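You operate a simulated robot arm through the tools that you are given. There is no shell and no other tool.

You are at the controls of a simulated robot arm. One attempt, no reset.

## Task
Fit the tiles into their numbered wells, then slide the tray back.
Fine: all three, each in the well with its own number; the tray ends next to the score board.

It is judged by the outcome, as a careful person would: the job done as asked, and still so three seconds after it is handed in. It fails if anything else is knocked over, pushed out of place, dropped, spilled or broken.

## Robot
A 6-joint arm with a two-finger parallel gripper, fixed in place. Base frame: the origin is at the foot of the arm, x ahead of it, y to its left, z up; the work surface is at about z = 740. Readings come in mm, rad, newtons and seconds.
With the tool pointing down near the work surface it reaches from about 180 to 760 mm from the base axis. Its first joint turns from -2.897 to 2.897 rad. Payload 3.91 kg.
The TCP is the grasp point between the finger pads, 30 mm short of the fingertips. In the tool frame z runs along the fingers and y along their closing line. The gripper opens to 110 mm. The fingers are 20 mm wide and 10 mm thick; the gripper's body (48 by 112 mm) begins 55 mm behind the TCP.
Orientation is that of the tool frame in the base frame, as [roll, pitch, yaw] about the fixed x, y, z axes, in that order (R = Rz(yaw) Ry(pitch) Rx(roll)). With the fingers straight down and closing along the base's y, the tool's x points along the base's -x, its y along +y and its z along -z.

## Interface
- The arm moves only by the tool step_arm. Its arguments are lists of equal length, an entry for each row: "rotation": the turn, a rotation vector about the tool's x, y, z in rad, a list of three; "travel": the shift along the tool's x, y, z in cm, a list of three; "hand": the closure, from 0 (fully open) to 1 (shut). In form: {"rotation": [[ax, ay, az], ...], "travel": [[dx, dy, dz], ...], "hand": [hand, ...]}. A call has 1 to 20 rows; each row shifts and turns the commanded pose from where the row before left it, along the tool's axes as they then stand. Each row takes 0.2 s and may step no farther than 50 mm and 0.15 rad from the row before; otherwise, or with a gripper value out of range, the whole call is refused. A pose out of reach is approached as far as the arm can. The call stops where the force on the tool passes 40 N (or 10 N more than at its start, if that is more) or the arm is blocked; 0.2 s more then pass. Each finger travels about 45 mm/s and halts on what it meets, pressing with about 21 N; the grip force reading is that of the motor and also rises with nothing between the fingers. The clock runs only during rows and for 0.2 s after the last one: add rows that do not move to give the fingers time. It gives the time, the measured TCP pose, the force on the tool (base axes), the opening and the grip force at its end, in the units of the frame above (readings bear some noise), with the torque about the TCP (base axes, N m) and any sound that the robot's microphone picked up.
- Cameras (640 x 400 px; columns grow to the right, rows downward): "scene" is fixed at [216.3, 653.3, 1332.6]; the picture's right is [-0.85, -0.53, 0.00], its down [-0.35, 0.55, -0.76] and it looks along [0.40, -0.64, -0.65] (base axes); focal length 319 px, centre (320, 200). "wrist" rides on the gripper at [71, 22, -107] in the tool frame; the picture's right is [-0.29, 0.96, 0.00], its down [-0.76, -0.23, -0.61] and it looks along [-0.58, -0.18, 0.79] (tool axes); focal length 243 px, centre (320, 200). There is no depth. A picture from a camera that has moved, and an enlarged one, comes with that camera's place and axes in the base frame and with its lens. The place of the scene camera against the robot may be out by one fixed shift of up to 18 mm in any direction.
- get_image(camera): a new picture of that camera. No time passes.
- raise_lower(by): slides the trunk up (or, below 0, down) by that many mm; the arm rides with it, the base frame stays. It gives what a move gives, with no picture.
- close_up(camera, box): a new picture of the part [left, top, right, bottom] of that camera's present view, enlarged. No time passes.
- finish_job(): hands the job in; it is judged then, once.

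Nothing tells you positions but the pictures and the camera data. Unless the task says otherwise, let go and move clear before handing in.

The tools are called as name(argument=value, ...) on one line, values as JSON. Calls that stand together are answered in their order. step_arm: Moves the arm, as the interface text tells. Its arguments: {"type":"object","properties":{"rotation":{"type":"array","items":{"type":"array","items":{"type":"number"}}},"travel":{"type":"array","items":{"type":"array","items":{"type":"number"}}},"hand":{"type":"array","items":{"type":"number"}}},"required":["rotation","travel","hand"]} The other tools are called the same way: raise_lower (by) slides the trunk up or down; get_image (camera) takes a picture; close_up (camera, box) takes an enlarged picture of a part of a camera's view; finish_job () hands the job in.

At the start:

```text
t: 0.0
position: [464.2, 78.5, 1068.8]
ee_rot: [-3.142, 0.0, -3.141]
force: [-0.2, 0.6, -0.8]
ft_torque: [-0.03, 0.0, -0.03]
finger_gap: 109.9
grip_force: 0.0
trunk travel left (down, up): [-475.0, 115.0]
```

scene: 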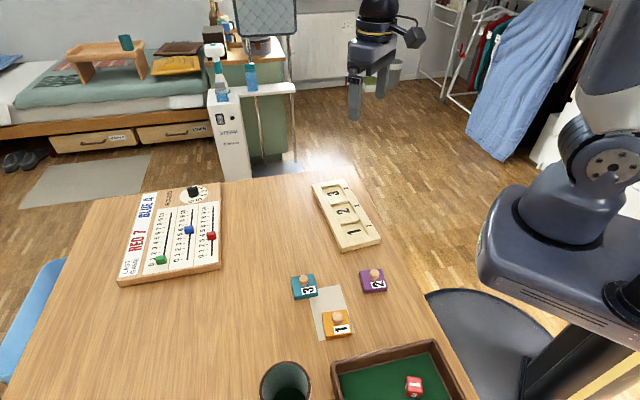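
wrist: 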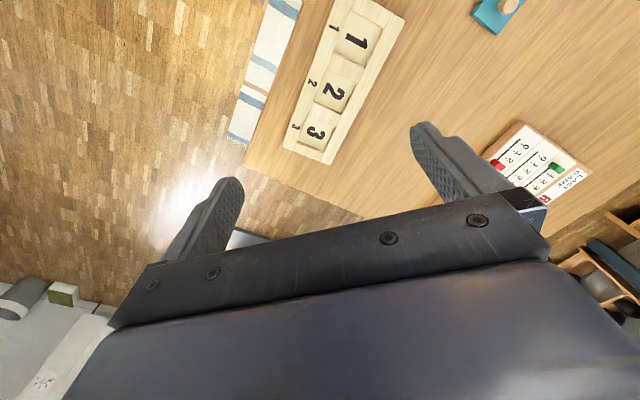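

I see a tray with three numbered wells, three knobbed tiles (1 orange, 2 purple, 3 teal), and a score board at the far side of the table. I'll take close-ups to locate things.

close_up(camera="scene", box=[270, 160, 430, 260])

close_up(camera="scene", box=[270, 250, 430, 350])

close_up(camera="scene", box=[90, 170, 270, 290])

close_up(camera="wrist", box=[230, 0, 430, 180])

```text
4.00 times, centred on (350, 210) of scene
camera zoom: at [216.3, 653.3, 1332.6], right [-0.85, -0.53, 0.0], down [-0.35, 0.55, -0.76], along [0.4, -0.64, -0.65], focal length 1276 px, centre (200, 160)
```

zoom: 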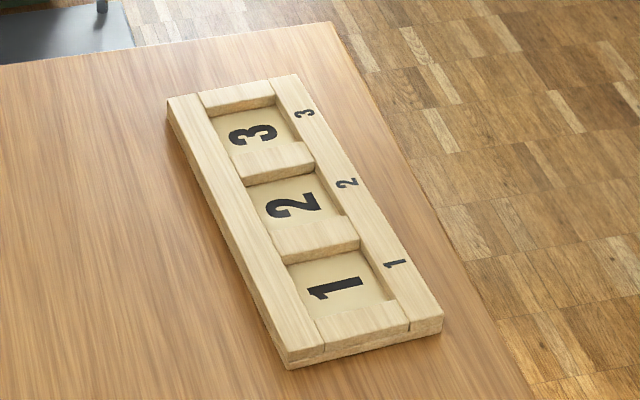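

```text
4.00 times, centred on (350, 300) of scene
camera zoom: at [216.3, 653.3, 1332.6], right [-0.85, -0.53, 0.0], down [-0.35, 0.55, -0.76], along [0.4, -0.64, -0.65], focal length 1276 px, centre (200, -200)
```

zoom: 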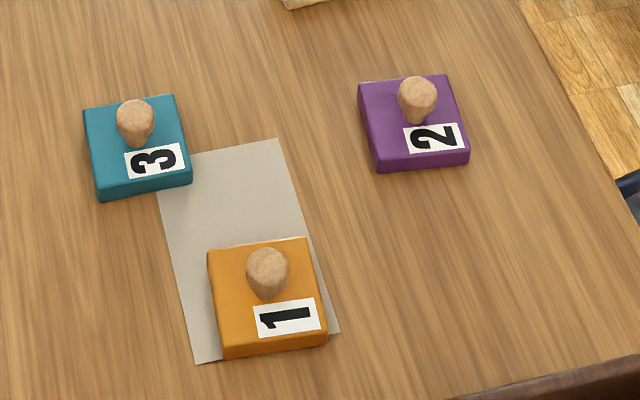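

```text
3.33 times, centred on (180, 230) of scene
camera zoom: at [216.3, 653.3, 1332.6], right [-0.85, -0.53, 0.0], down [-0.35, 0.55, -0.76], along [0.4, -0.64, -0.65], focal length 1063 px, centre (787, 100)
```

zoom: 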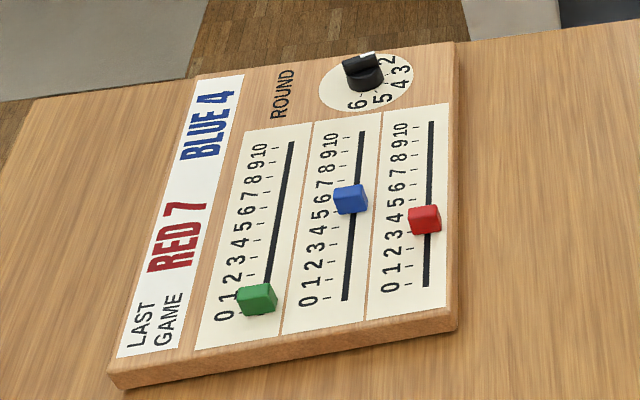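

```text
2.22 times, centred on (330, 90) of wrist
camera zoom: at [392.3, 98.5, 1174.9], right [0.29, 0.96, 0.0], down [0.76, -0.23, 0.61], along [0.58, -0.18, -0.79], focal length 539 px, centre (298, 444)
```

zoom: 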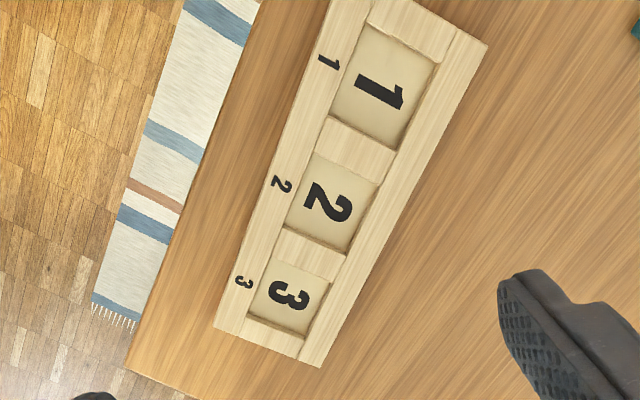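

The tray lies near the table's edge with wells 1, 2 and 3. The tiles sit around (333,248), (450,340) and (351,376), and the board's near edge is about 265 mm from the tray. I'll move above tile 2 with the tool turned to the tray's angle so the wrist camera can measure it.

step_arm(rotation=[[0, 0, 0], [0, 0, 0], [0, 0, 0], [0, 0, 0], [0, 0, 0], [0, 0, 0], [0, 0, 0], [0, 0, -0.1425], [0, 0, -0.1425], [0, 0, -0.1425], [0, 0, -0.1425], [0, 0, -0.1425], [0, 0, -0.1425], [0, 0, 0]], travel=[[1.871, 2.4286, 2.857], [1.871, 2.4286, 2.857], [1.871, 2.4286, 2.857], [1.871, 2.4286, 2.857], [1.871, 2.4286, 2.857], [1.871, 2.4286, 2.857], [1.871, 2.4286, 2.857], [0, 0, 0], [0, 0, 0], [0, 0, 0], [0, 0, 0], [0, 0, 0], [0, 0, 0], [0, 0, 0]], hand=[0, 0, 0, 0, 0, 0, 0, 0, 0, 0, 0, 0, 0, 0])

get_image(camera="wrist")

get_image(camera="scene")

```text
t: 3.0
position: [332.4, 247.3, 867.7]
ee_rot: [3.141, 0.0, -2.284]
force: [-0.2, -0.3, 0.5]
ft_torque: [-0.02, -0.02, -0.02]
finger_gap: 109.9
grip_force: 0.0
trunk travel left (down, up): [-475.0, 115.0]
```

```text
taken
camera wrist: at [269.7, 207.1, 974.3], right [-0.53, 0.85, 0.0], down [0.67, 0.42, 0.61], along [0.51, 0.32, -0.79], focal length 243 px, centre (320, 200)
```

wrist: 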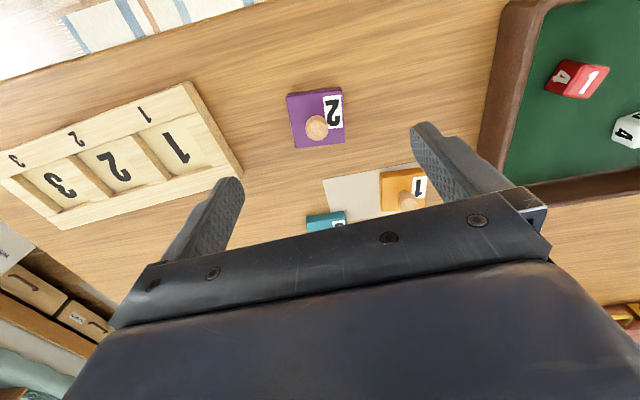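

```text
taken
```

scene: 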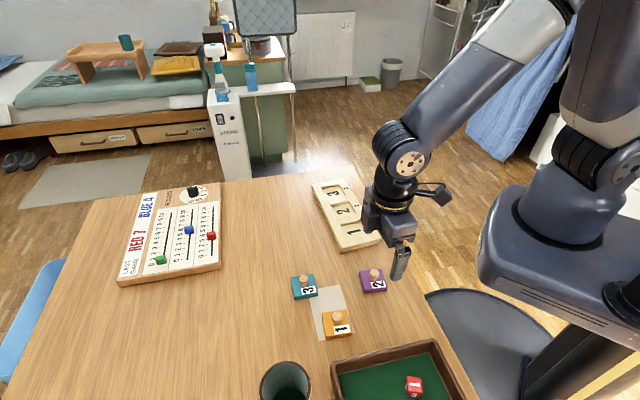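

The wrist view shows the tray, all three tiles and a green dice tray nearby that I must avoid. I'll zoom in on tile 2 and the tray to measure them.

close_up(camera="wrist", box=[265, 80, 365, 160])

close_up(camera="wrist", box=[0, 70, 250, 240])

close_up(camera="wrist", box=[290, 150, 440, 240])

```text
5.00 times, centred on (315, 120) of wrist
camera zoom: at [269.7, 207.1, 974.3], right [-0.53, 0.85, 0.0], down [0.67, 0.42, 0.61], along [0.51, 0.32, -0.79], focal length 1213 px, centre (345, 600)
```

zoom: 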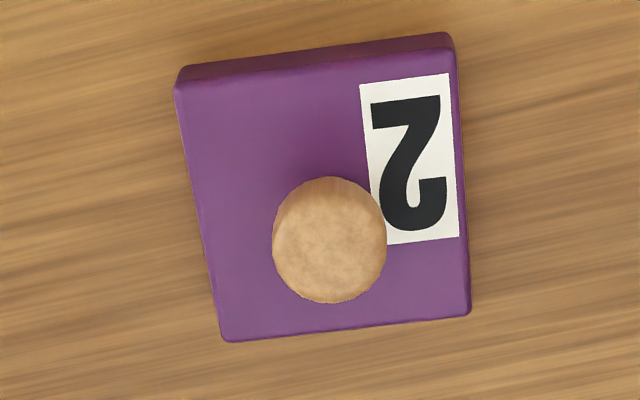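

```text
2.35 times, centred on (125, 155) of wrist
camera zoom: at [269.7, 207.1, 974.3], right [-0.53, 0.85, 0.0], down [0.67, 0.42, 0.61], along [0.51, 0.32, -0.79], focal length 571 px, centre (779, 306)
```

zoom: 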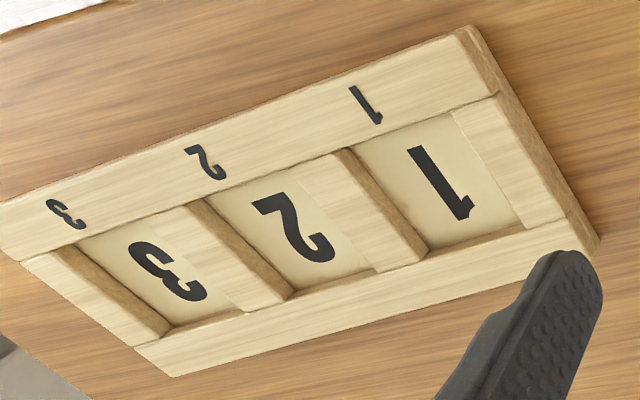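

```text
4.27 times, centred on (365, 195) of wrist
camera zoom: at [269.7, 207.1, 974.3], right [-0.53, 0.85, 0.0], down [0.67, 0.42, 0.61], along [0.51, 0.32, -0.79], focal length 1035 px, centre (128, 221)
```

zoom: 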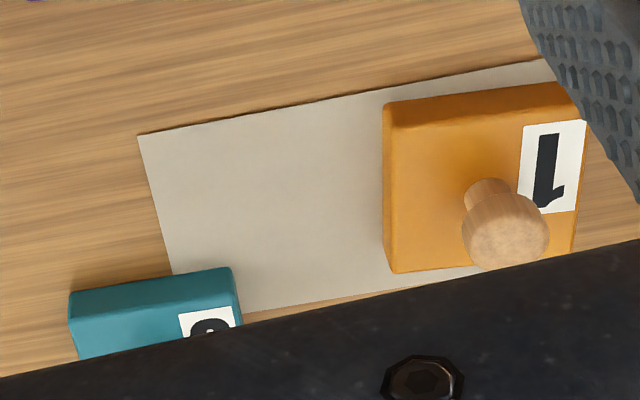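

Tile 2's centre is about (336.6,246) with its edges at about 39°, 16 mm thick, with a mushroom knob. The wells are about 76 mm apart along 138–139°. I'll hover over wells 1, 2 and 3 in turn to measure them.

step_arm(rotation=[[0, 0, 0], [0, 0, 0], [0, 0, 0], [0, 0, 0]], travel=[[0.437, -4.79, 0], [0.437, -4.79, 0], [0.437, -4.79, 0], [0, 0, 0]], hand=[0, 0, 0, 0])

close_up(camera="wrist", box=[220, 60, 420, 185])

get_image(camera="wrist")

```text
t: 4.0
position: [432.0, 143.2, 868.6]
ee_rot: [3.141, 0.001, -2.285]
force: [-0.6, -0.3, 0.0]
ft_torque: [0.0, -0.01, 0.0]
finger_gap: 109.8
grip_force: 0.2
trunk travel left (down, up): [-475.0, 115.0]
```

```text
3.20 times, centred on (320, 122) of wrist
camera zoom: at [369.3, 102.5, 974.5], right [-0.53, 0.85, 0.0], down [0.67, 0.42, 0.61], along [0.51, 0.32, -0.79], focal length 776 px, centre (320, 448)
```

zoom: 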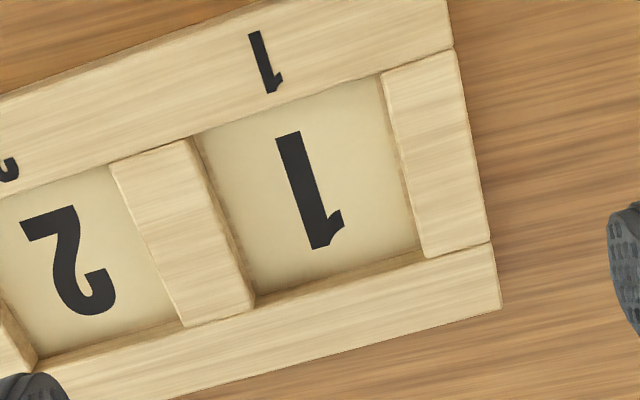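

```text
taken
camera wrist: at [369.3, 102.5, 974.5], right [-0.53, 0.85, 0.0], down [0.67, 0.42, 0.61], along [0.51, 0.32, -0.79], focal length 243 px, centre (320, 200)
```

wrist: 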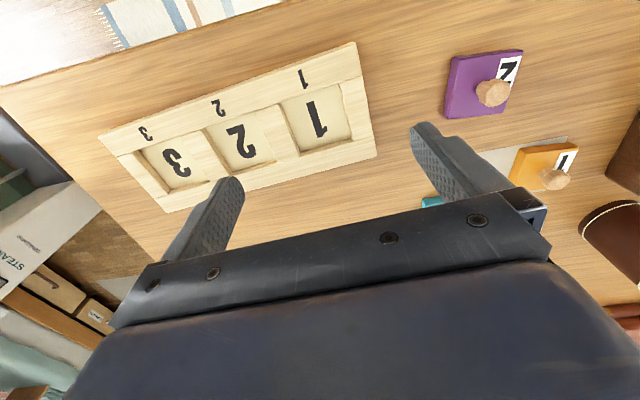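

Well 1 measures about 53 mm square, centred near (437,143) at 139°, against a 47.5 mm tile, so the fit has a few mm of play. Next are wells 2 and 3.

step_arm(rotation=[[0, 0, 0], [0, 0, 0], [0, 0, 0]], travel=[[0, -3.8, 0], [0, -3.8, 0], [0, 0, 0]], hand=[0, 0, 0])

close_up(camera="wrist", box=[220, 60, 420, 185])

```text
t: 4.8
position: [488.2, 93.3, 869.4]
ee_rot: [-3.141, 0.0, -2.288]
force: [-0.8, 0.3, 0.1]
ft_torque: [0.0, 0.01, -0.02]
finger_gap: 109.8
grip_force: 0.1
trunk travel left (down, up): [-475.0, 115.0]
```

```text
3.20 times, centred on (320, 122) of wrist
camera zoom: at [425.2, 53.6, 975.6], right [-0.53, 0.85, 0.0], down [0.67, 0.42, 0.61], along [0.51, 0.32, -0.79], focal length 776 px, centre (320, 448)
```

zoom: 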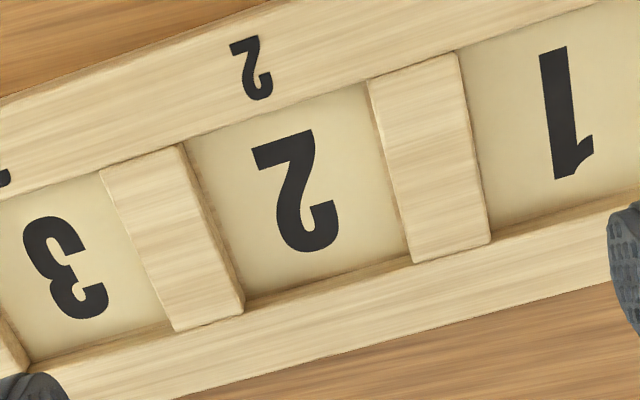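

step_arm(rotation=[[0, 0, 0], [0, 0, 0], [0, 0, 0]], travel=[[0, -3.8, 0], [0, -3.8, 0], [0, 0, 0]], hand=[0, 0, 0])

close_up(camera="wrist", box=[220, 60, 420, 185])

get_image(camera="wrist")

```text
t: 5.6
position: [544.8, 45.3, 869.7]
ee_rot: [3.141, 0.0, -2.287]
force: [0.1, -0.3, -0.1]
ft_torque: [0.0, 0.01, 0.03]
finger_gap: 110.0
grip_force: 0.0
trunk travel left (down, up): [-475.0, 115.0]
```

```text
3.20 times, centred on (320, 122) of wrist
camera zoom: at [483.3, 4.1, 975.4], right [-0.53, 0.85, 0.0], down [0.67, 0.42, 0.61], along [0.51, 0.32, -0.79], focal length 776 px, centre (320, 448)
```

zoom: 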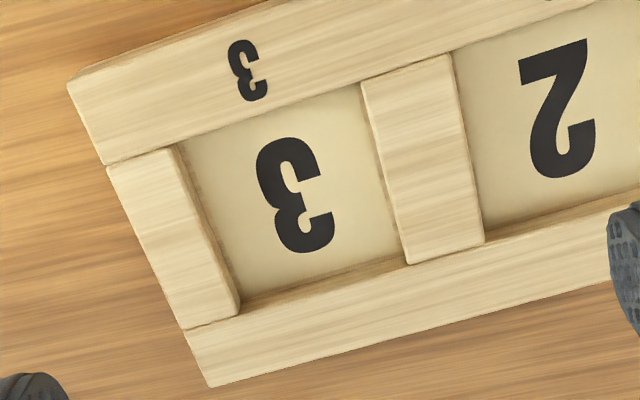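

```text
taken
camera wrist: at [483.3, 4.1, 975.4], right [-0.53, 0.85, 0.0], down [0.67, 0.42, 0.61], along [0.51, 0.32, -0.79], focal length 243 px, centre (320, 200)
```

wrist: 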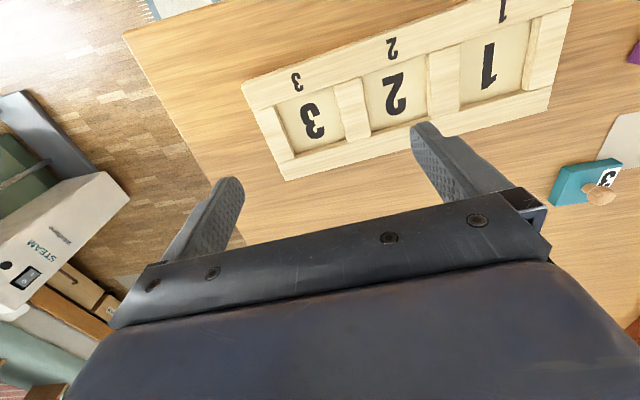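

All three wells are measured: centres near (438,146), (499,94) and (557,43) in my commanded frame. I'll go back over tile 2, turn to its angle and come partway down for a check.

step_arm(rotation=[[0, 0, 0], [0, 0, 0], [0, 0, 0], [0, 0, 0], [0, 0, 0], [0, 0, 0], [0, 0, 0.089], [0, 0, 0.089], [0, 0, 0], [0, 0, 0]], travel=[[-0.257, 4.878, 0], [-0.257, 4.878, 0], [-0.257, 4.878, 0], [-0.257, 4.878, 0], [-0.257, 4.878, 0], [-0.257, 4.878, 0], [0, 0, 0], [0, 0, 0], [0, 0, 4.0], [0, 0, 0]], hand=[0, 0, 0, 0, 0, 0, 0, 0, 0, 0])

get_image(camera="wrist")

close_up(camera="wrist", box=[240, 90, 400, 190])

```text
t: 7.8
position: [339.0, 245.7, 826.4]
ee_rot: [3.14, 0.0, -2.465]
force: [-0.2, -0.3, 0.4]
ft_torque: [-0.02, 0.01, -0.02]
finger_gap: 109.8
grip_force: 0.1
trunk travel left (down, up): [-475.0, 115.0]
```

```text
taken
camera wrist: at [268.9, 219.3, 932.2], right [-0.37, 0.93, 0.0], down [0.74, 0.3, 0.61], along [0.56, 0.23, -0.79], focal length 243 px, centre (320, 200)
```

wrist: 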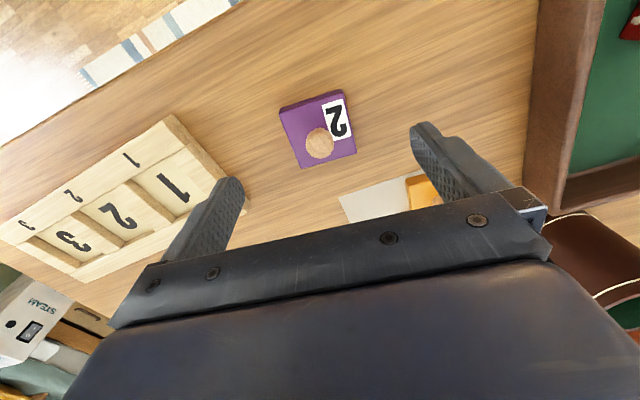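

```text
4.00 times, centred on (320, 140) of wrist
camera zoom: at [268.9, 219.3, 932.2], right [-0.37, 0.93, 0.0], down [0.74, 0.3, 0.61], along [0.56, 0.23, -0.79], focal length 970 px, centre (320, 440)
```

zoom: 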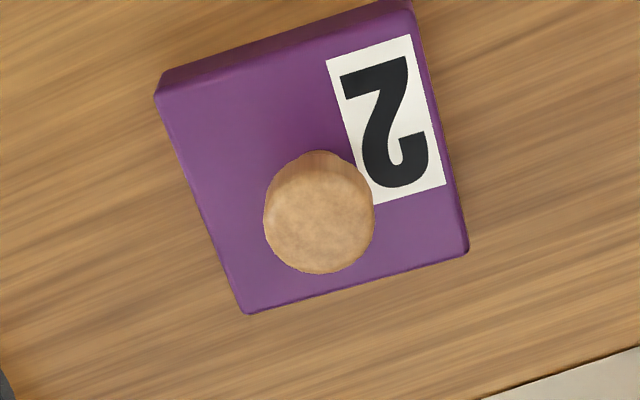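

The knob is exactly where the TCP will come down, and the tool matches the tile's angle. I'll descend so the fingertips stop just above the tile's top face, then close on the knob.

step_arm(rotation=[[0, 0, 0], [0, 0, 0], [0, 0, 0], [0, 0, 0], [0, 0, 0], [0, 0, 0], [0, 0, 0], [0, 0, 0], [0, 0, 0], [0, 0, 0]], travel=[[0, 0, 2.0], [0, 0, 1.8], [0, 0, 0], [0, 0, 0], [0, 0, 0], [0, 0, 0], [0, 0, 0], [0, 0, 0], [0, 0, 0], [0, 0, 0]], hand=[0, 0, 0, 1, 1, 1, 1, 1, 1, 1])

get_image(camera="wrist")

close_up(camera="scene", box=[310, 220, 450, 320])

```text
t: 10.0
position: [337.8, 247.2, 788.3]
ee_rot: [3.141, 0.0, -2.464]
force: [0.3, -0.7, 0.8]
ft_torque: [0.01, 0.0, -0.04]
finger_gap: 18.3
grip_force: 20.9
trunk travel left (down, up): [-475.0, 115.0]
```

```text
taken
camera wrist: at [268.1, 219.3, 894.3], right [-0.37, 0.93, 0.0], down [0.74, 0.3, 0.61], along [0.56, 0.23, -0.79], focal length 243 px, centre (320, 200)
```

wrist: 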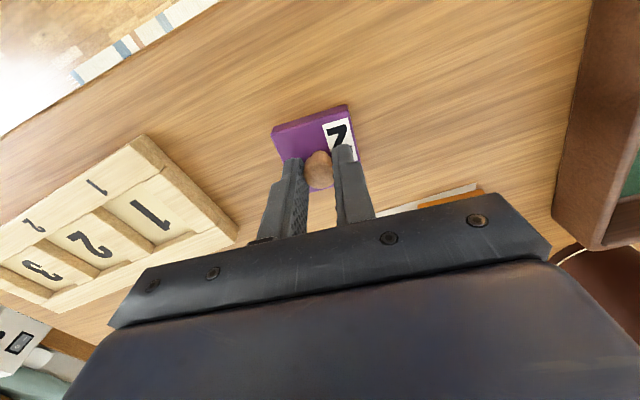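

```text
4.00 times, centred on (380, 270) of scene
camera zoom: at [216.3, 653.3, 1332.6], right [-0.85, -0.53, 0.0], down [-0.35, 0.55, -0.76], along [0.4, -0.64, -0.65], focal length 1276 px, centre (80, -80)
```

zoom: 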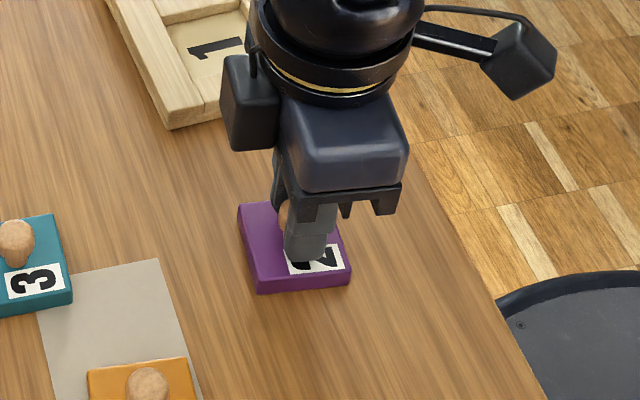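

The knob is gripped with an 18.3 mm gap. I'll lift, turn back to the tray's angle and move over well 2.

step_arm(rotation=[[0, 0, 0], [0, 0, 0], [0, 0, 0], [0, 0, -0.089], [0, 0, -0.089], [0, 0, 0], [0, 0, 0], [0, 0, 0], [0, 0, 0], [0, 0, 0], [0, 0, 0], [0, 0, 0], [0, 0, 0], [0, 0, 0]], travel=[[0, 0, -1.5], [0, 0, -2.0], [0, 0, -2.5], [0, 0, 0], [0, 0, 0], [0.12, -2.482, 0], [0.12, -2.482, 0], [0.12, -2.482, 0], [0.12, -2.482, 0], [0.12, -2.482, 0], [0.12, -2.482, 0], [0.12, -2.482, 0], [0.12, -2.482, 0], [0.12, -2.482, 0]], hand=[1, 1, 1, 1, 1, 1, 1, 1, 1, 1, 1, 1, 1, 1])

get_image(camera="wrist")

close_up(camera="wrist", box=[220, 60, 420, 185])

close_up(camera="scene", box=[270, 130, 430, 260])

```text
t: 13.0
position: [497.5, 93.1, 850.6]
ee_rot: [-3.141, -0.001, -2.287]
force: [-0.6, -0.2, -1.2]
ft_torque: [0.01, 0.03, 0.02]
finger_gap: 18.0
grip_force: 21.5
trunk travel left (down, up): [-475.0, 115.0]
```

```text
taken
camera wrist: at [434.8, 52.0, 956.6], right [-0.53, 0.85, 0.0], down [0.67, 0.42, 0.61], along [0.51, 0.32, -0.79], focal length 243 px, centre (320, 200)
```

wrist: 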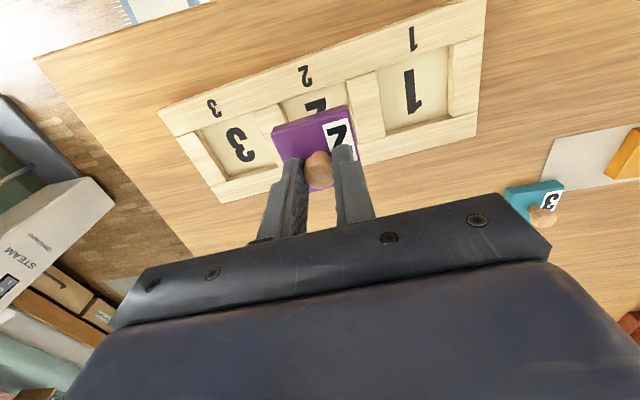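

```text
3.20 times, centred on (320, 122) of wrist
camera zoom: at [434.8, 52.0, 956.6], right [-0.53, 0.85, 0.0], down [0.67, 0.42, 0.61], along [0.51, 0.32, -0.79], focal length 776 px, centre (320, 448)
```

zoom: 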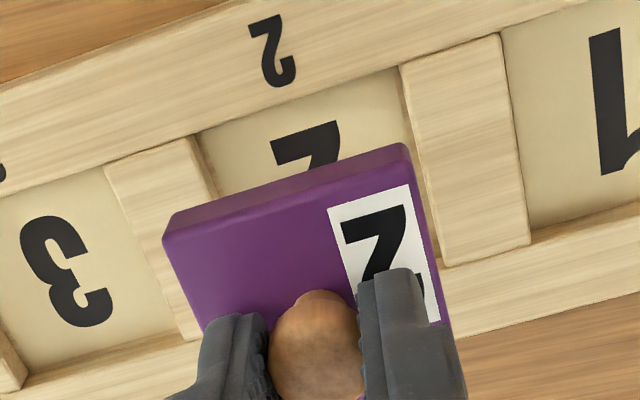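

```text
3.08 times, centred on (350, 195) of scene
camera zoom: at [216.3, 653.3, 1332.6], right [-0.85, -0.53, 0.0], down [-0.35, 0.55, -0.76], along [0.4, -0.64, -0.65], focal length 981 px, centre (228, 215)
```

zoom: 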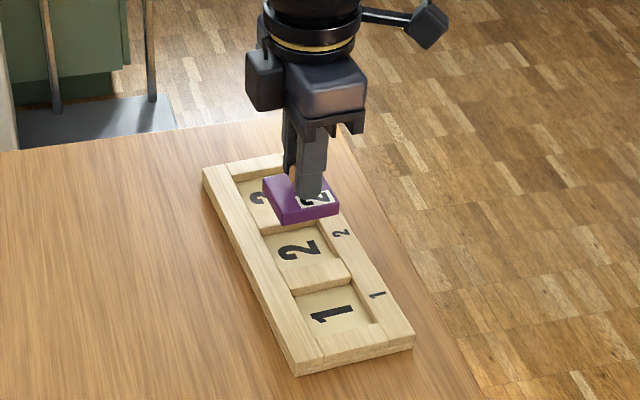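

Tile 2 hangs level over well 2, with a slight offset of about 1 mm along the tray. I'll lower it to just above the rails and check again.

step_arm(rotation=[[0, 0, 0], [0, 0, 0], [0, 0, 0], [0, 0, 0]], travel=[[0, 0.1, 1.5], [0, 0, 1.5], [0, 0, 1.1], [0, 0, 0]], hand=[1, 1, 1, 1])

close_up(camera="wrist", box=[220, 60, 420, 185])

close_up(camera="scene", box=[300, 160, 400, 240])

```text
t: 14.0
position: [496.3, 92.7, 808.5]
ee_rot: [3.141, 0.0, -2.286]
force: [-0.2, -1.4, -0.2]
ft_torque: [0.03, 0.0, -0.01]
finger_gap: 18.3
grip_force: 21.4
trunk travel left (down, up): [-475.0, 115.0]
```

```text
3.20 times, centred on (320, 122) of wrist
camera zoom: at [433.9, 52.8, 915.2], right [-0.53, 0.85, 0.0], down [0.67, 0.42, 0.61], along [0.52, 0.32, -0.79], focal length 776 px, centre (320, 448)
```

zoom: 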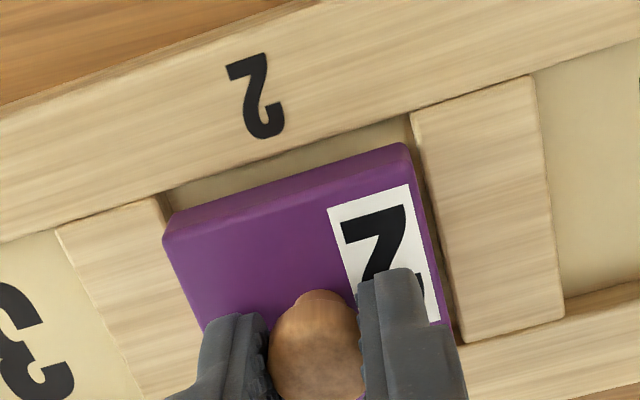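

```text
5.00 times, centred on (350, 200) of scene
camera zoom: at [216.3, 653.3, 1332.6], right [-0.85, -0.53, 0.0], down [-0.35, 0.55, -0.76], along [0.4, -0.64, -0.65], focal length 1595 px, centre (170, 200)
```

zoom: 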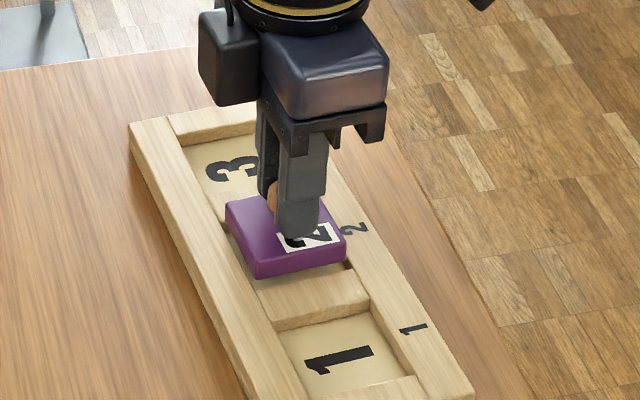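

The tile is just above the well and sits slightly toward well 3 and toward the board side. I'll shift it about 1.5 mm toward the digit rail and 1.2 mm toward well 1, then lower slowly.

step_arm(rotation=[[0, 0, 0], [0, 0, 0], [0, 0, 0], [0, 0, 0]], travel=[[0.15, 0.12, 0], [0, 0, 0.2], [0, 0, 0.2], [0, 0, 0]], hand=[1, 1, 1, 1])

close_up(camera="wrist", box=[220, 60, 420, 185])

close_up(camera="scene", box=[300, 160, 400, 240])

```text
t: 15.0
position: [495.3, 92.4, 805.3]
ee_rot: [-3.14, -0.001, -2.287]
force: [0.1, -0.3, -1.3]
ft_torque: [0.04, 0.01, 0.02]
finger_gap: 18.6
grip_force: 21.4
trunk travel left (down, up): [-475.0, 115.0]
```

```text
3.20 times, centred on (320, 122) of wrist
camera zoom: at [431.9, 52.8, 912.0], right [-0.53, 0.85, 0.0], down [0.67, 0.42, 0.61], along [0.51, 0.32, -0.79], focal length 776 px, centre (320, 448)
```

zoom: 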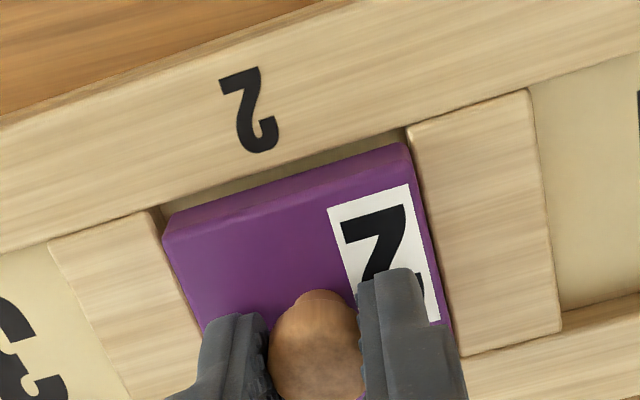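

```text
5.00 times, centred on (350, 200) of scene
camera zoom: at [216.3, 653.3, 1332.6], right [-0.85, -0.53, 0.0], down [-0.35, 0.55, -0.76], along [0.4, -0.64, -0.65], focal length 1595 px, centre (170, 200)
```

zoom: 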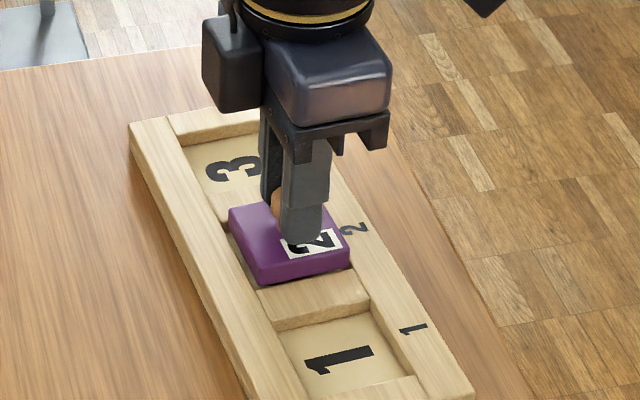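

The gaps look even now and there is no contact force. I'll continue lowering in small steps.

step_arm(rotation=[[0, 0, 0], [0, 0, 0], [0, 0, 0]], travel=[[0, 0, 0.2], [0, 0, 0.15], [0, 0, 0]], hand=[1, 1, 1])

close_up(camera="wrist", box=[220, 60, 420, 185])

close_up(camera="scene", box=[300, 160, 400, 240])

```text
t: 15.8
position: [495.4, 92.3, 801.6]
ee_rot: [3.139, 0.001, -2.287]
force: [-1.0, -0.6, -0.9]
ft_torque: [-0.01, 0.0, 0.02]
finger_gap: 18.6
grip_force: 21.0
trunk travel left (down, up): [-475.0, 115.0]
```

```text
3.20 times, centred on (320, 122) of wrist
camera zoom: at [431.8, 52.6, 908.3], right [-0.53, 0.85, 0.0], down [0.67, 0.42, 0.61], along [0.52, 0.32, -0.79], focal length 776 px, centre (320, 448)
```

zoom: 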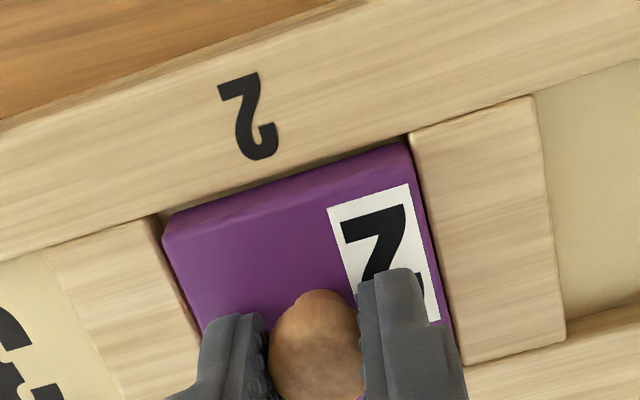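

```text
5.00 times, centred on (350, 200) of scene
camera zoom: at [216.3, 653.3, 1332.6], right [-0.85, -0.53, 0.0], down [-0.35, 0.55, -0.76], along [0.4, -0.64, -0.65], focal length 1595 px, centre (170, 200)
```

zoom: 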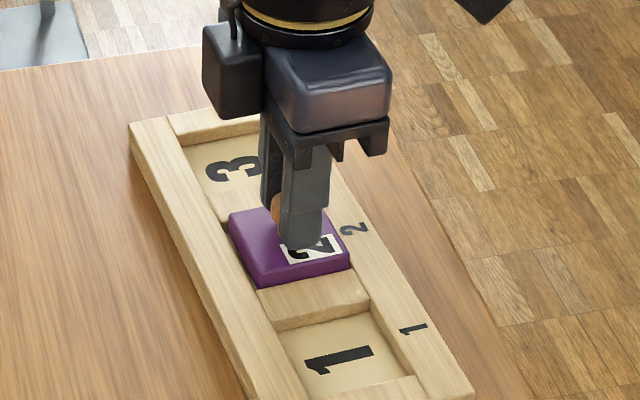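

The tile's base is entering the well. I'll continue down until it touches the floor.

step_arm(rotation=[[0, 0, 0], [0, 0, 0], [0, 0, 0]], travel=[[0, 0, 0.15], [0, 0, 0.15], [0, 0, 0]], hand=[1, 1, 1])

close_up(camera="wrist", box=[220, 60, 420, 185])

close_up(camera="scene", box=[300, 160, 400, 240])

```text
t: 16.6
position: [494.4, 92.3, 799.8]
ee_rot: [3.141, 0.0, -2.287]
force: [0.3, -0.6, -0.3]
ft_torque: [-0.03, 0.0, 0.0]
finger_gap: 18.2
grip_force: 21.1
trunk travel left (down, up): [-475.0, 115.0]
```

```text
3.20 times, centred on (320, 122) of wrist
camera zoom: at [432.2, 52.8, 905.2], right [-0.53, 0.85, 0.0], down [0.67, 0.42, 0.61], along [0.52, 0.32, -0.79], focal length 776 px, centre (320, 448)
```

zoom: 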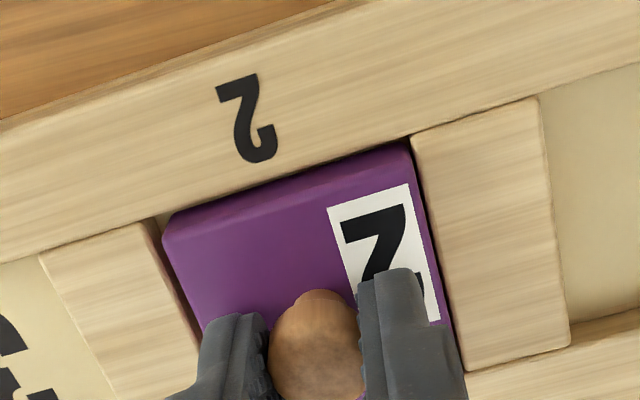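

```text
5.00 times, centred on (350, 200) of scene
camera zoom: at [216.3, 653.3, 1332.6], right [-0.85, -0.53, 0.0], down [-0.35, 0.55, -0.76], along [0.4, -0.64, -0.65], focal length 1595 px, centre (170, 200)
```

zoom: 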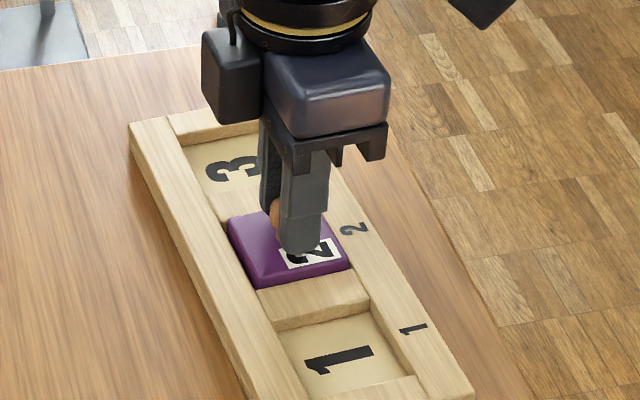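

step_arm(rotation=[[0, 0, 0], [0, 0, 0], [0, 0, 0]], travel=[[0, 0, 0.15], [0, 0, 0.1], [0, 0, 0]], hand=[1, 1, 1])

close_up(camera="wrist", box=[220, 60, 420, 185])

```text
t: 17.4
position: [495.5, 92.6, 796.5]
ee_rot: [-3.142, -0.001, -2.285]
force: [-1.4, 0.9, 4.1]
ft_torque: [0.02, 0.1, 0.01]
finger_gap: 18.0
grip_force: 20.7
trunk travel left (down, up): [-475.0, 115.0]
```

```text
3.20 times, centred on (320, 122) of wrist
camera zoom: at [432.4, 52.8, 902.8], right [-0.53, 0.85, 0.0], down [0.67, 0.42, 0.61], along [0.52, 0.32, -0.79], focal length 776 px, centre (320, 448)
```

zoom: 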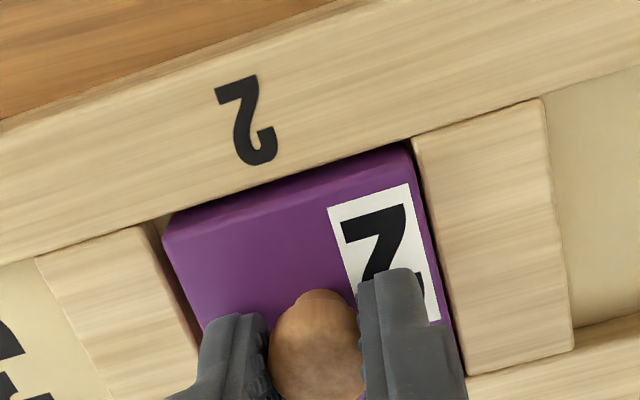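

I feel 4 N of contact at floor level, so tile 2 is seated. I'll open the fingers partway and lift straight up to check.

step_arm(rotation=[[0, 0, 0], [0, 0, 0], [0, 0, 0], [0, 0, 0], [0, 0, 0], [0, 0, 0], [0, 0, 0]], travel=[[0, 0, 0], [0, 0, 0], [0, 0, 0], [0, 0, -2.0], [0, 0, -3.0], [0, 0, -2.4], [0, 0, 0]], hand=[0.6, 0.6, 0.6, 0.6, 0.6, 0.0, 0.0])

get_image(camera="wrist")

close_up(camera="wrist", box=[220, 60, 420, 185])

close_up(camera="scene", box=[300, 160, 400, 240])

```text
t: 19.0
position: [493.7, 93.5, 871.4]
ee_rot: [-3.142, -0.001, -2.286]
force: [-0.2, -0.5, 0.2]
ft_torque: [0.02, -0.02, -0.03]
finger_gap: 96.9
grip_force: 0.0
trunk travel left (down, up): [-475.0, 115.0]
```

```text
taken
camera wrist: at [431.4, 53.9, 977.6], right [-0.53, 0.85, 0.0], down [0.67, 0.42, 0.61], along [0.51, 0.32, -0.79], focal length 243 px, centre (320, 200)
```

wrist: 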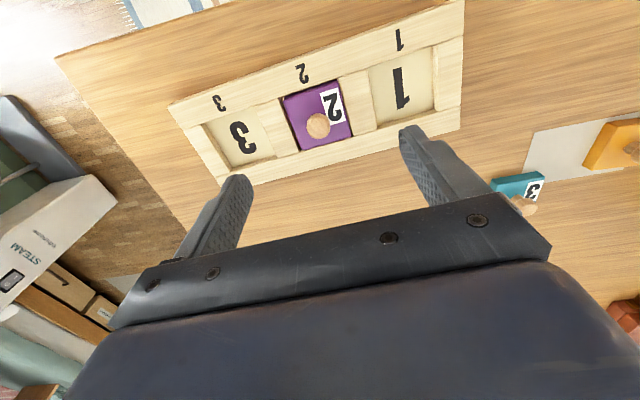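

```text
3.20 times, centred on (320, 122) of wrist
camera zoom: at [431.4, 53.9, 977.6], right [-0.53, 0.85, 0.0], down [0.67, 0.42, 0.61], along [0.51, 0.32, -0.79], focal length 776 px, centre (320, 448)
```

zoom: 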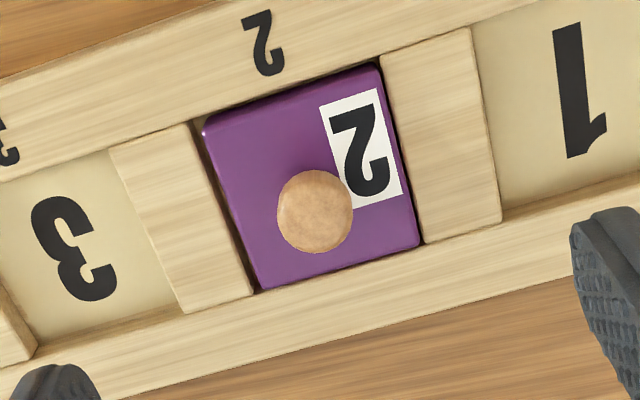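

```text
5.00 times, centred on (350, 200) of scene
camera zoom: at [216.3, 653.3, 1332.6], right [-0.85, -0.53, 0.0], down [-0.35, 0.55, -0.76], along [0.4, -0.64, -0.65], focal length 1595 px, centre (170, 200)
```

zoom: 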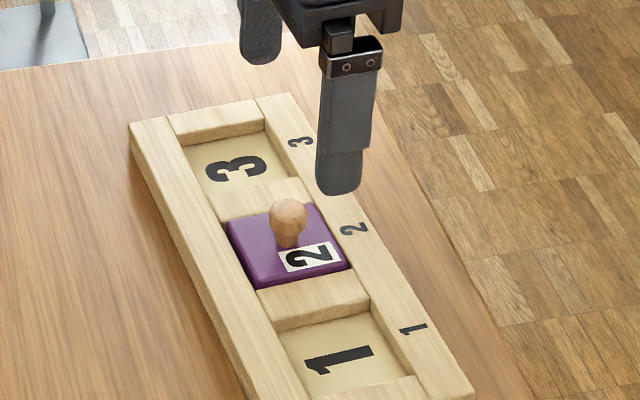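

Tile 2 sits flush in its well. Next I'll move over tile 3 (teal) and measure it.

step_arm(rotation=[[0, 0, 0], [0, 0, 0], [0, 0, 0], [0, 0, 0], [0, 0, 0], [0, 0, 0], [0, 0, 0]], travel=[[-2.633, 3.213, 0], [-2.633, 3.213, 0], [-2.633, 3.213, 0], [-2.633, 3.213, 0], [-2.633, 3.213, 0], [-2.633, 3.213, 0], [0, 0, 0]], hand=[0, 0, 0, 0, 0, 0, 0])

get_image(camera="wrist")

close_up(camera="wrist", box=[220, 60, 420, 185])

```text
t: 20.6
position: [454.6, 338.4, 870.9]
ee_rot: [-3.141, 0.0, -2.288]
force: [-0.6, 0.2, 0.6]
ft_torque: [-0.02, -0.01, 0.01]
finger_gap: 110.2
grip_force: 0.0
trunk travel left (down, up): [-475.0, 115.0]
```

```text
taken
camera wrist: at [391.3, 298.5, 976.7], right [-0.53, 0.85, 0.0], down [0.67, 0.42, 0.61], along [0.52, 0.32, -0.79], focal length 243 px, centre (320, 200)
```

wrist: 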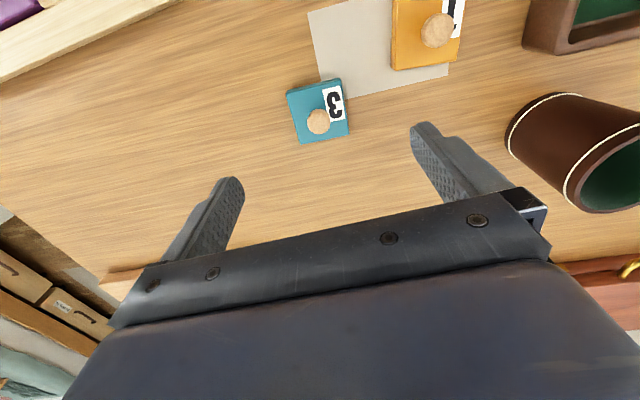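

```text
3.20 times, centred on (320, 122) of wrist
camera zoom: at [391.3, 298.5, 976.7], right [-0.53, 0.85, 0.0], down [0.67, 0.42, 0.61], along [0.52, 0.32, -0.79], focal length 776 px, centre (320, 448)
```

zoom: 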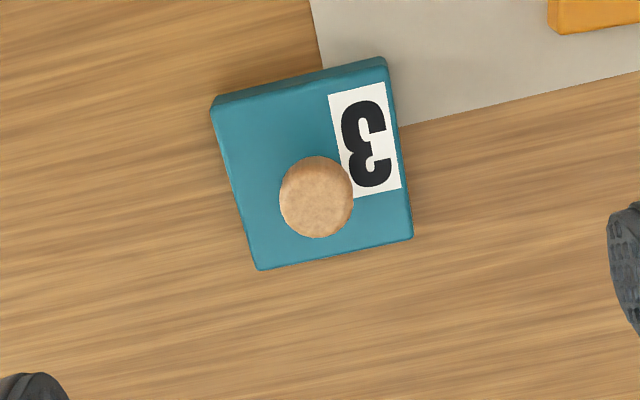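

Tile 3's centre is within 2 mm of the tool, with its edge angle at about 134°. I'll align, narrow the opening so the fingers stay clear of tile 1, and descend to grip the knob.

step_arm(rotation=[[0, 0, 0.084], [0, 0, 0], [0, 0, 0], [0, 0, 0], [0, 0, 0], [0, 0, 0], [0, 0, 0], [0, 0, 0], [0, 0, 0], [0, 0, 0], [0, 0, 0]], travel=[[0.2, 0.01, 0], [0, 0, 0], [0, 0, 0], [0, 0, 2.6], [0, 0, 2.6], [0, 0, 2.6], [0, 0, 0], [0, 0, 0], [0, 0, 0], [0, 0, 0], [0, 0, 0]], hand=[0.4, 0.4, 0.4, 0.4, 0.4, 0.4, 0.4, 1, 1, 1, 1])

get_image(camera="wrist")

```text
t: 23.0
position: [451.4, 337.0, 793.2]
ee_rot: [3.141, 0.0, -2.371]
force: [-0.2, -0.5, 0.1]
ft_torque: [0.0, 0.03, -0.05]
finger_gap: 18.3
grip_force: 20.8
trunk travel left (down, up): [-475.0, 115.0]
```

```text
taken
camera wrist: at [385.2, 303.2, 899.1], right [-0.46, 0.89, 0.0], down [0.71, 0.36, 0.61], along [0.54, 0.28, -0.79], focal length 243 px, centre (320, 200)
```

wrist: 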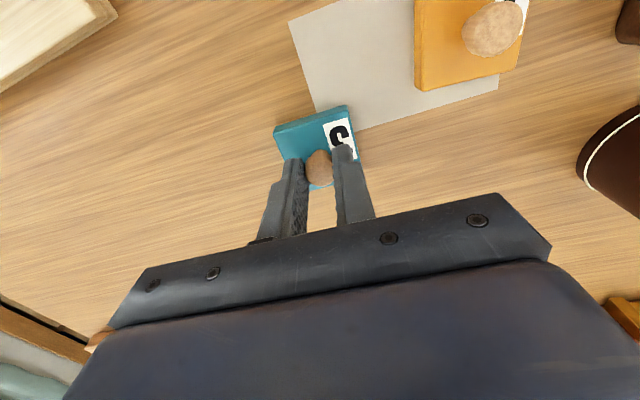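

Tile 3 is gripped. I'll lift it well clear, align to the tray and carry it over well 3.

step_arm(rotation=[[0, 0, 0], [0, 0, 0], [0, 0, 0], [0, 0, -0.084], [0, 0, 0], [0, 0, 0], [0, 0, 0], [0, 0, 0], [0, 0, 0], [0, 0, 0], [0, 0, 0], [0, 0, 0], [0, 0, 0], [0, 0, 0], [0, 0, 0]], travel=[[0, 0, -1.5], [0, 0, -3.0], [0, 0, -3.0], [0, 0, 0], [1.564, -2.703, 0], [1.564, -2.703, 0], [1.564, -2.703, 0], [1.564, -2.703, 0], [1.564, -2.703, 0], [1.564, -2.703, 0], [1.564, -2.703, 0], [1.564, -2.703, 0], [1.564, -2.703, 0], [1.564, -2.703, 0], [0, 0, 0]], hand=[1, 1, 1, 1, 1, 1, 1, 1, 1, 1, 1, 1, 1, 1, 1])

get_image(camera="wrist")

close_up(camera="scene", box=[270, 130, 430, 260])

```text
t: 26.2
position: [552.2, 41.7, 866.9]
ee_rot: [-3.141, 0.0, -2.286]
force: [0.7, 0.0, 0.2]
ft_torque: [0.02, 0.0, 0.04]
finger_gap: 18.4
grip_force: 20.6
trunk travel left (down, up): [-475.0, 115.0]
```

```text
taken
camera wrist: at [489.7, 0.9, 973.1], right [-0.53, 0.85, 0.0], down [0.67, 0.42, 0.61], along [0.52, 0.32, -0.79], focal length 243 px, centre (320, 200)
```

wrist: 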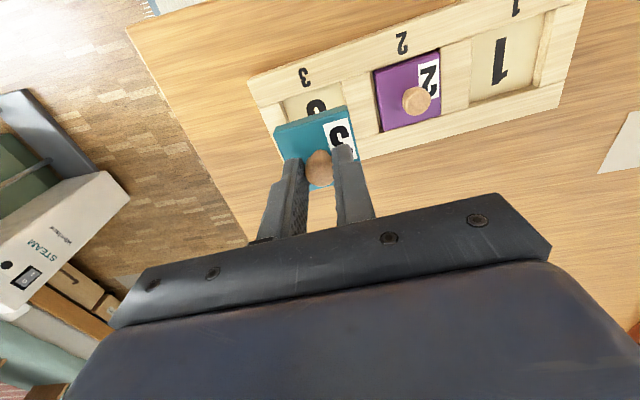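

```text
3.08 times, centred on (350, 195) of scene
camera zoom: at [216.3, 653.3, 1332.6], right [-0.85, -0.53, 0.0], down [-0.35, 0.55, -0.76], along [0.4, -0.64, -0.65], focal length 981 px, centre (228, 215)
```

zoom: 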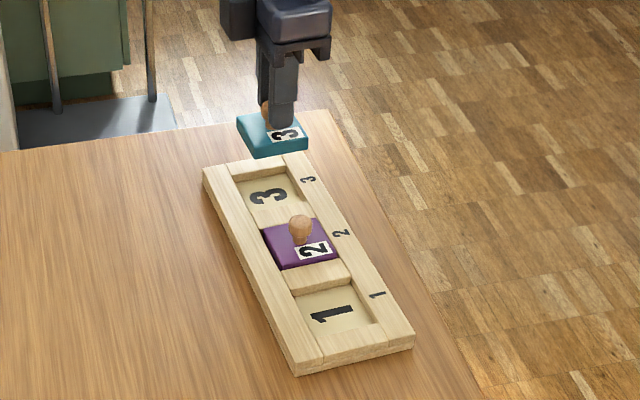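

The tile hangs over well 3. I'll lower it to just above the rails and compare the gaps.

step_arm(rotation=[[0, 0, 0], [0, 0, 0], [0, 0, 0], [0, 0, 0]], travel=[[0, 0, 2.5], [0, 0, 2.0], [0, 0, 1.4], [0, 0, 0]], hand=[1, 1, 1, 1])

close_up(camera="wrist", box=[220, 60, 420, 185])

close_up(camera="scene", box=[300, 160, 400, 240])

```text
t: 27.2
position: [553.1, 42.7, 810.5]
ee_rot: [-3.14, 0.003, -2.287]
force: [0.1, -3.2, 12.6]
ft_torque: [0.04, 0.3, 0.04]
finger_gap: 18.8
grip_force: 21.0
trunk travel left (down, up): [-475.0, 115.0]
```

```text
3.20 times, centred on (320, 122) of wrist
camera zoom: at [490.5, 1.7, 916.1], right [-0.53, 0.85, 0.0], down [0.67, 0.42, 0.61], along [0.52, 0.32, -0.79], focal length 776 px, centre (320, 448)
```

zoom: 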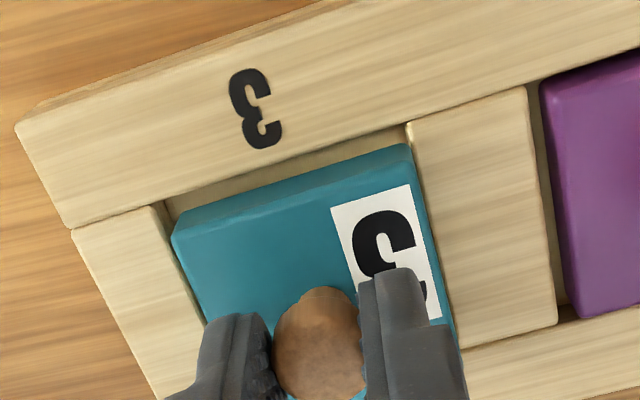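

```text
5.00 times, centred on (350, 200) of scene
camera zoom: at [216.3, 653.3, 1332.6], right [-0.85, -0.53, 0.0], down [-0.35, 0.55, -0.76], along [0.4, -0.64, -0.65], focal length 1595 px, centre (170, 200)
```

zoom: 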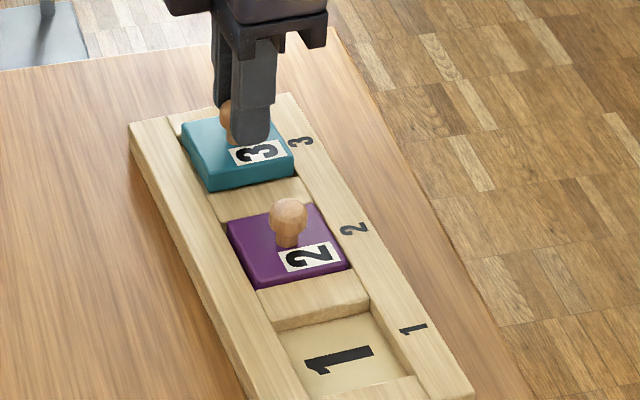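

I met contact at 12.6 N because the tile's board-side edge is touching the outer rail. I'll raise a little, shift 1.8 mm toward the digit rail and recheck.

step_arm(rotation=[[0, 0, 0], [0, 0, 0], [0, 0, 0]], travel=[[0, 0, -0.5], [0.18, 0, 0], [0, 0, 0]], hand=[1, 1, 1])

close_up(camera="wrist", box=[220, 60, 420, 185])

close_up(camera="scene", box=[300, 160, 400, 240])

```text
t: 28.0
position: [553.1, 39.9, 813.9]
ee_rot: [3.141, 0.0, -2.287]
force: [1.1, -0.3, 0.1]
ft_torque: [0.0, 0.02, 0.01]
finger_gap: 18.6
grip_force: 20.9
trunk travel left (down, up): [-475.0, 115.0]
```

```text
3.20 times, centred on (320, 122) of wrist
camera zoom: at [489.4, 0.8, 919.7], right [-0.53, 0.85, 0.0], down [0.67, 0.42, 0.61], along [0.51, 0.32, -0.79], focal length 776 px, centre (320, 448)
```

zoom: 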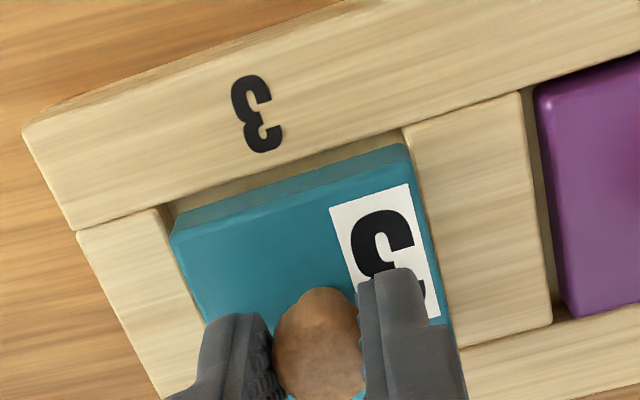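

```text
5.00 times, centred on (350, 200) of scene
camera zoom: at [216.3, 653.3, 1332.6], right [-0.85, -0.53, 0.0], down [-0.35, 0.55, -0.76], along [0.4, -0.64, -0.65], focal length 1595 px, centre (170, 200)
```

zoom: 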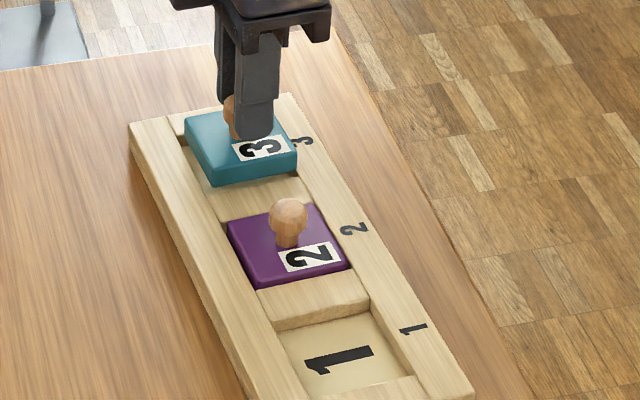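

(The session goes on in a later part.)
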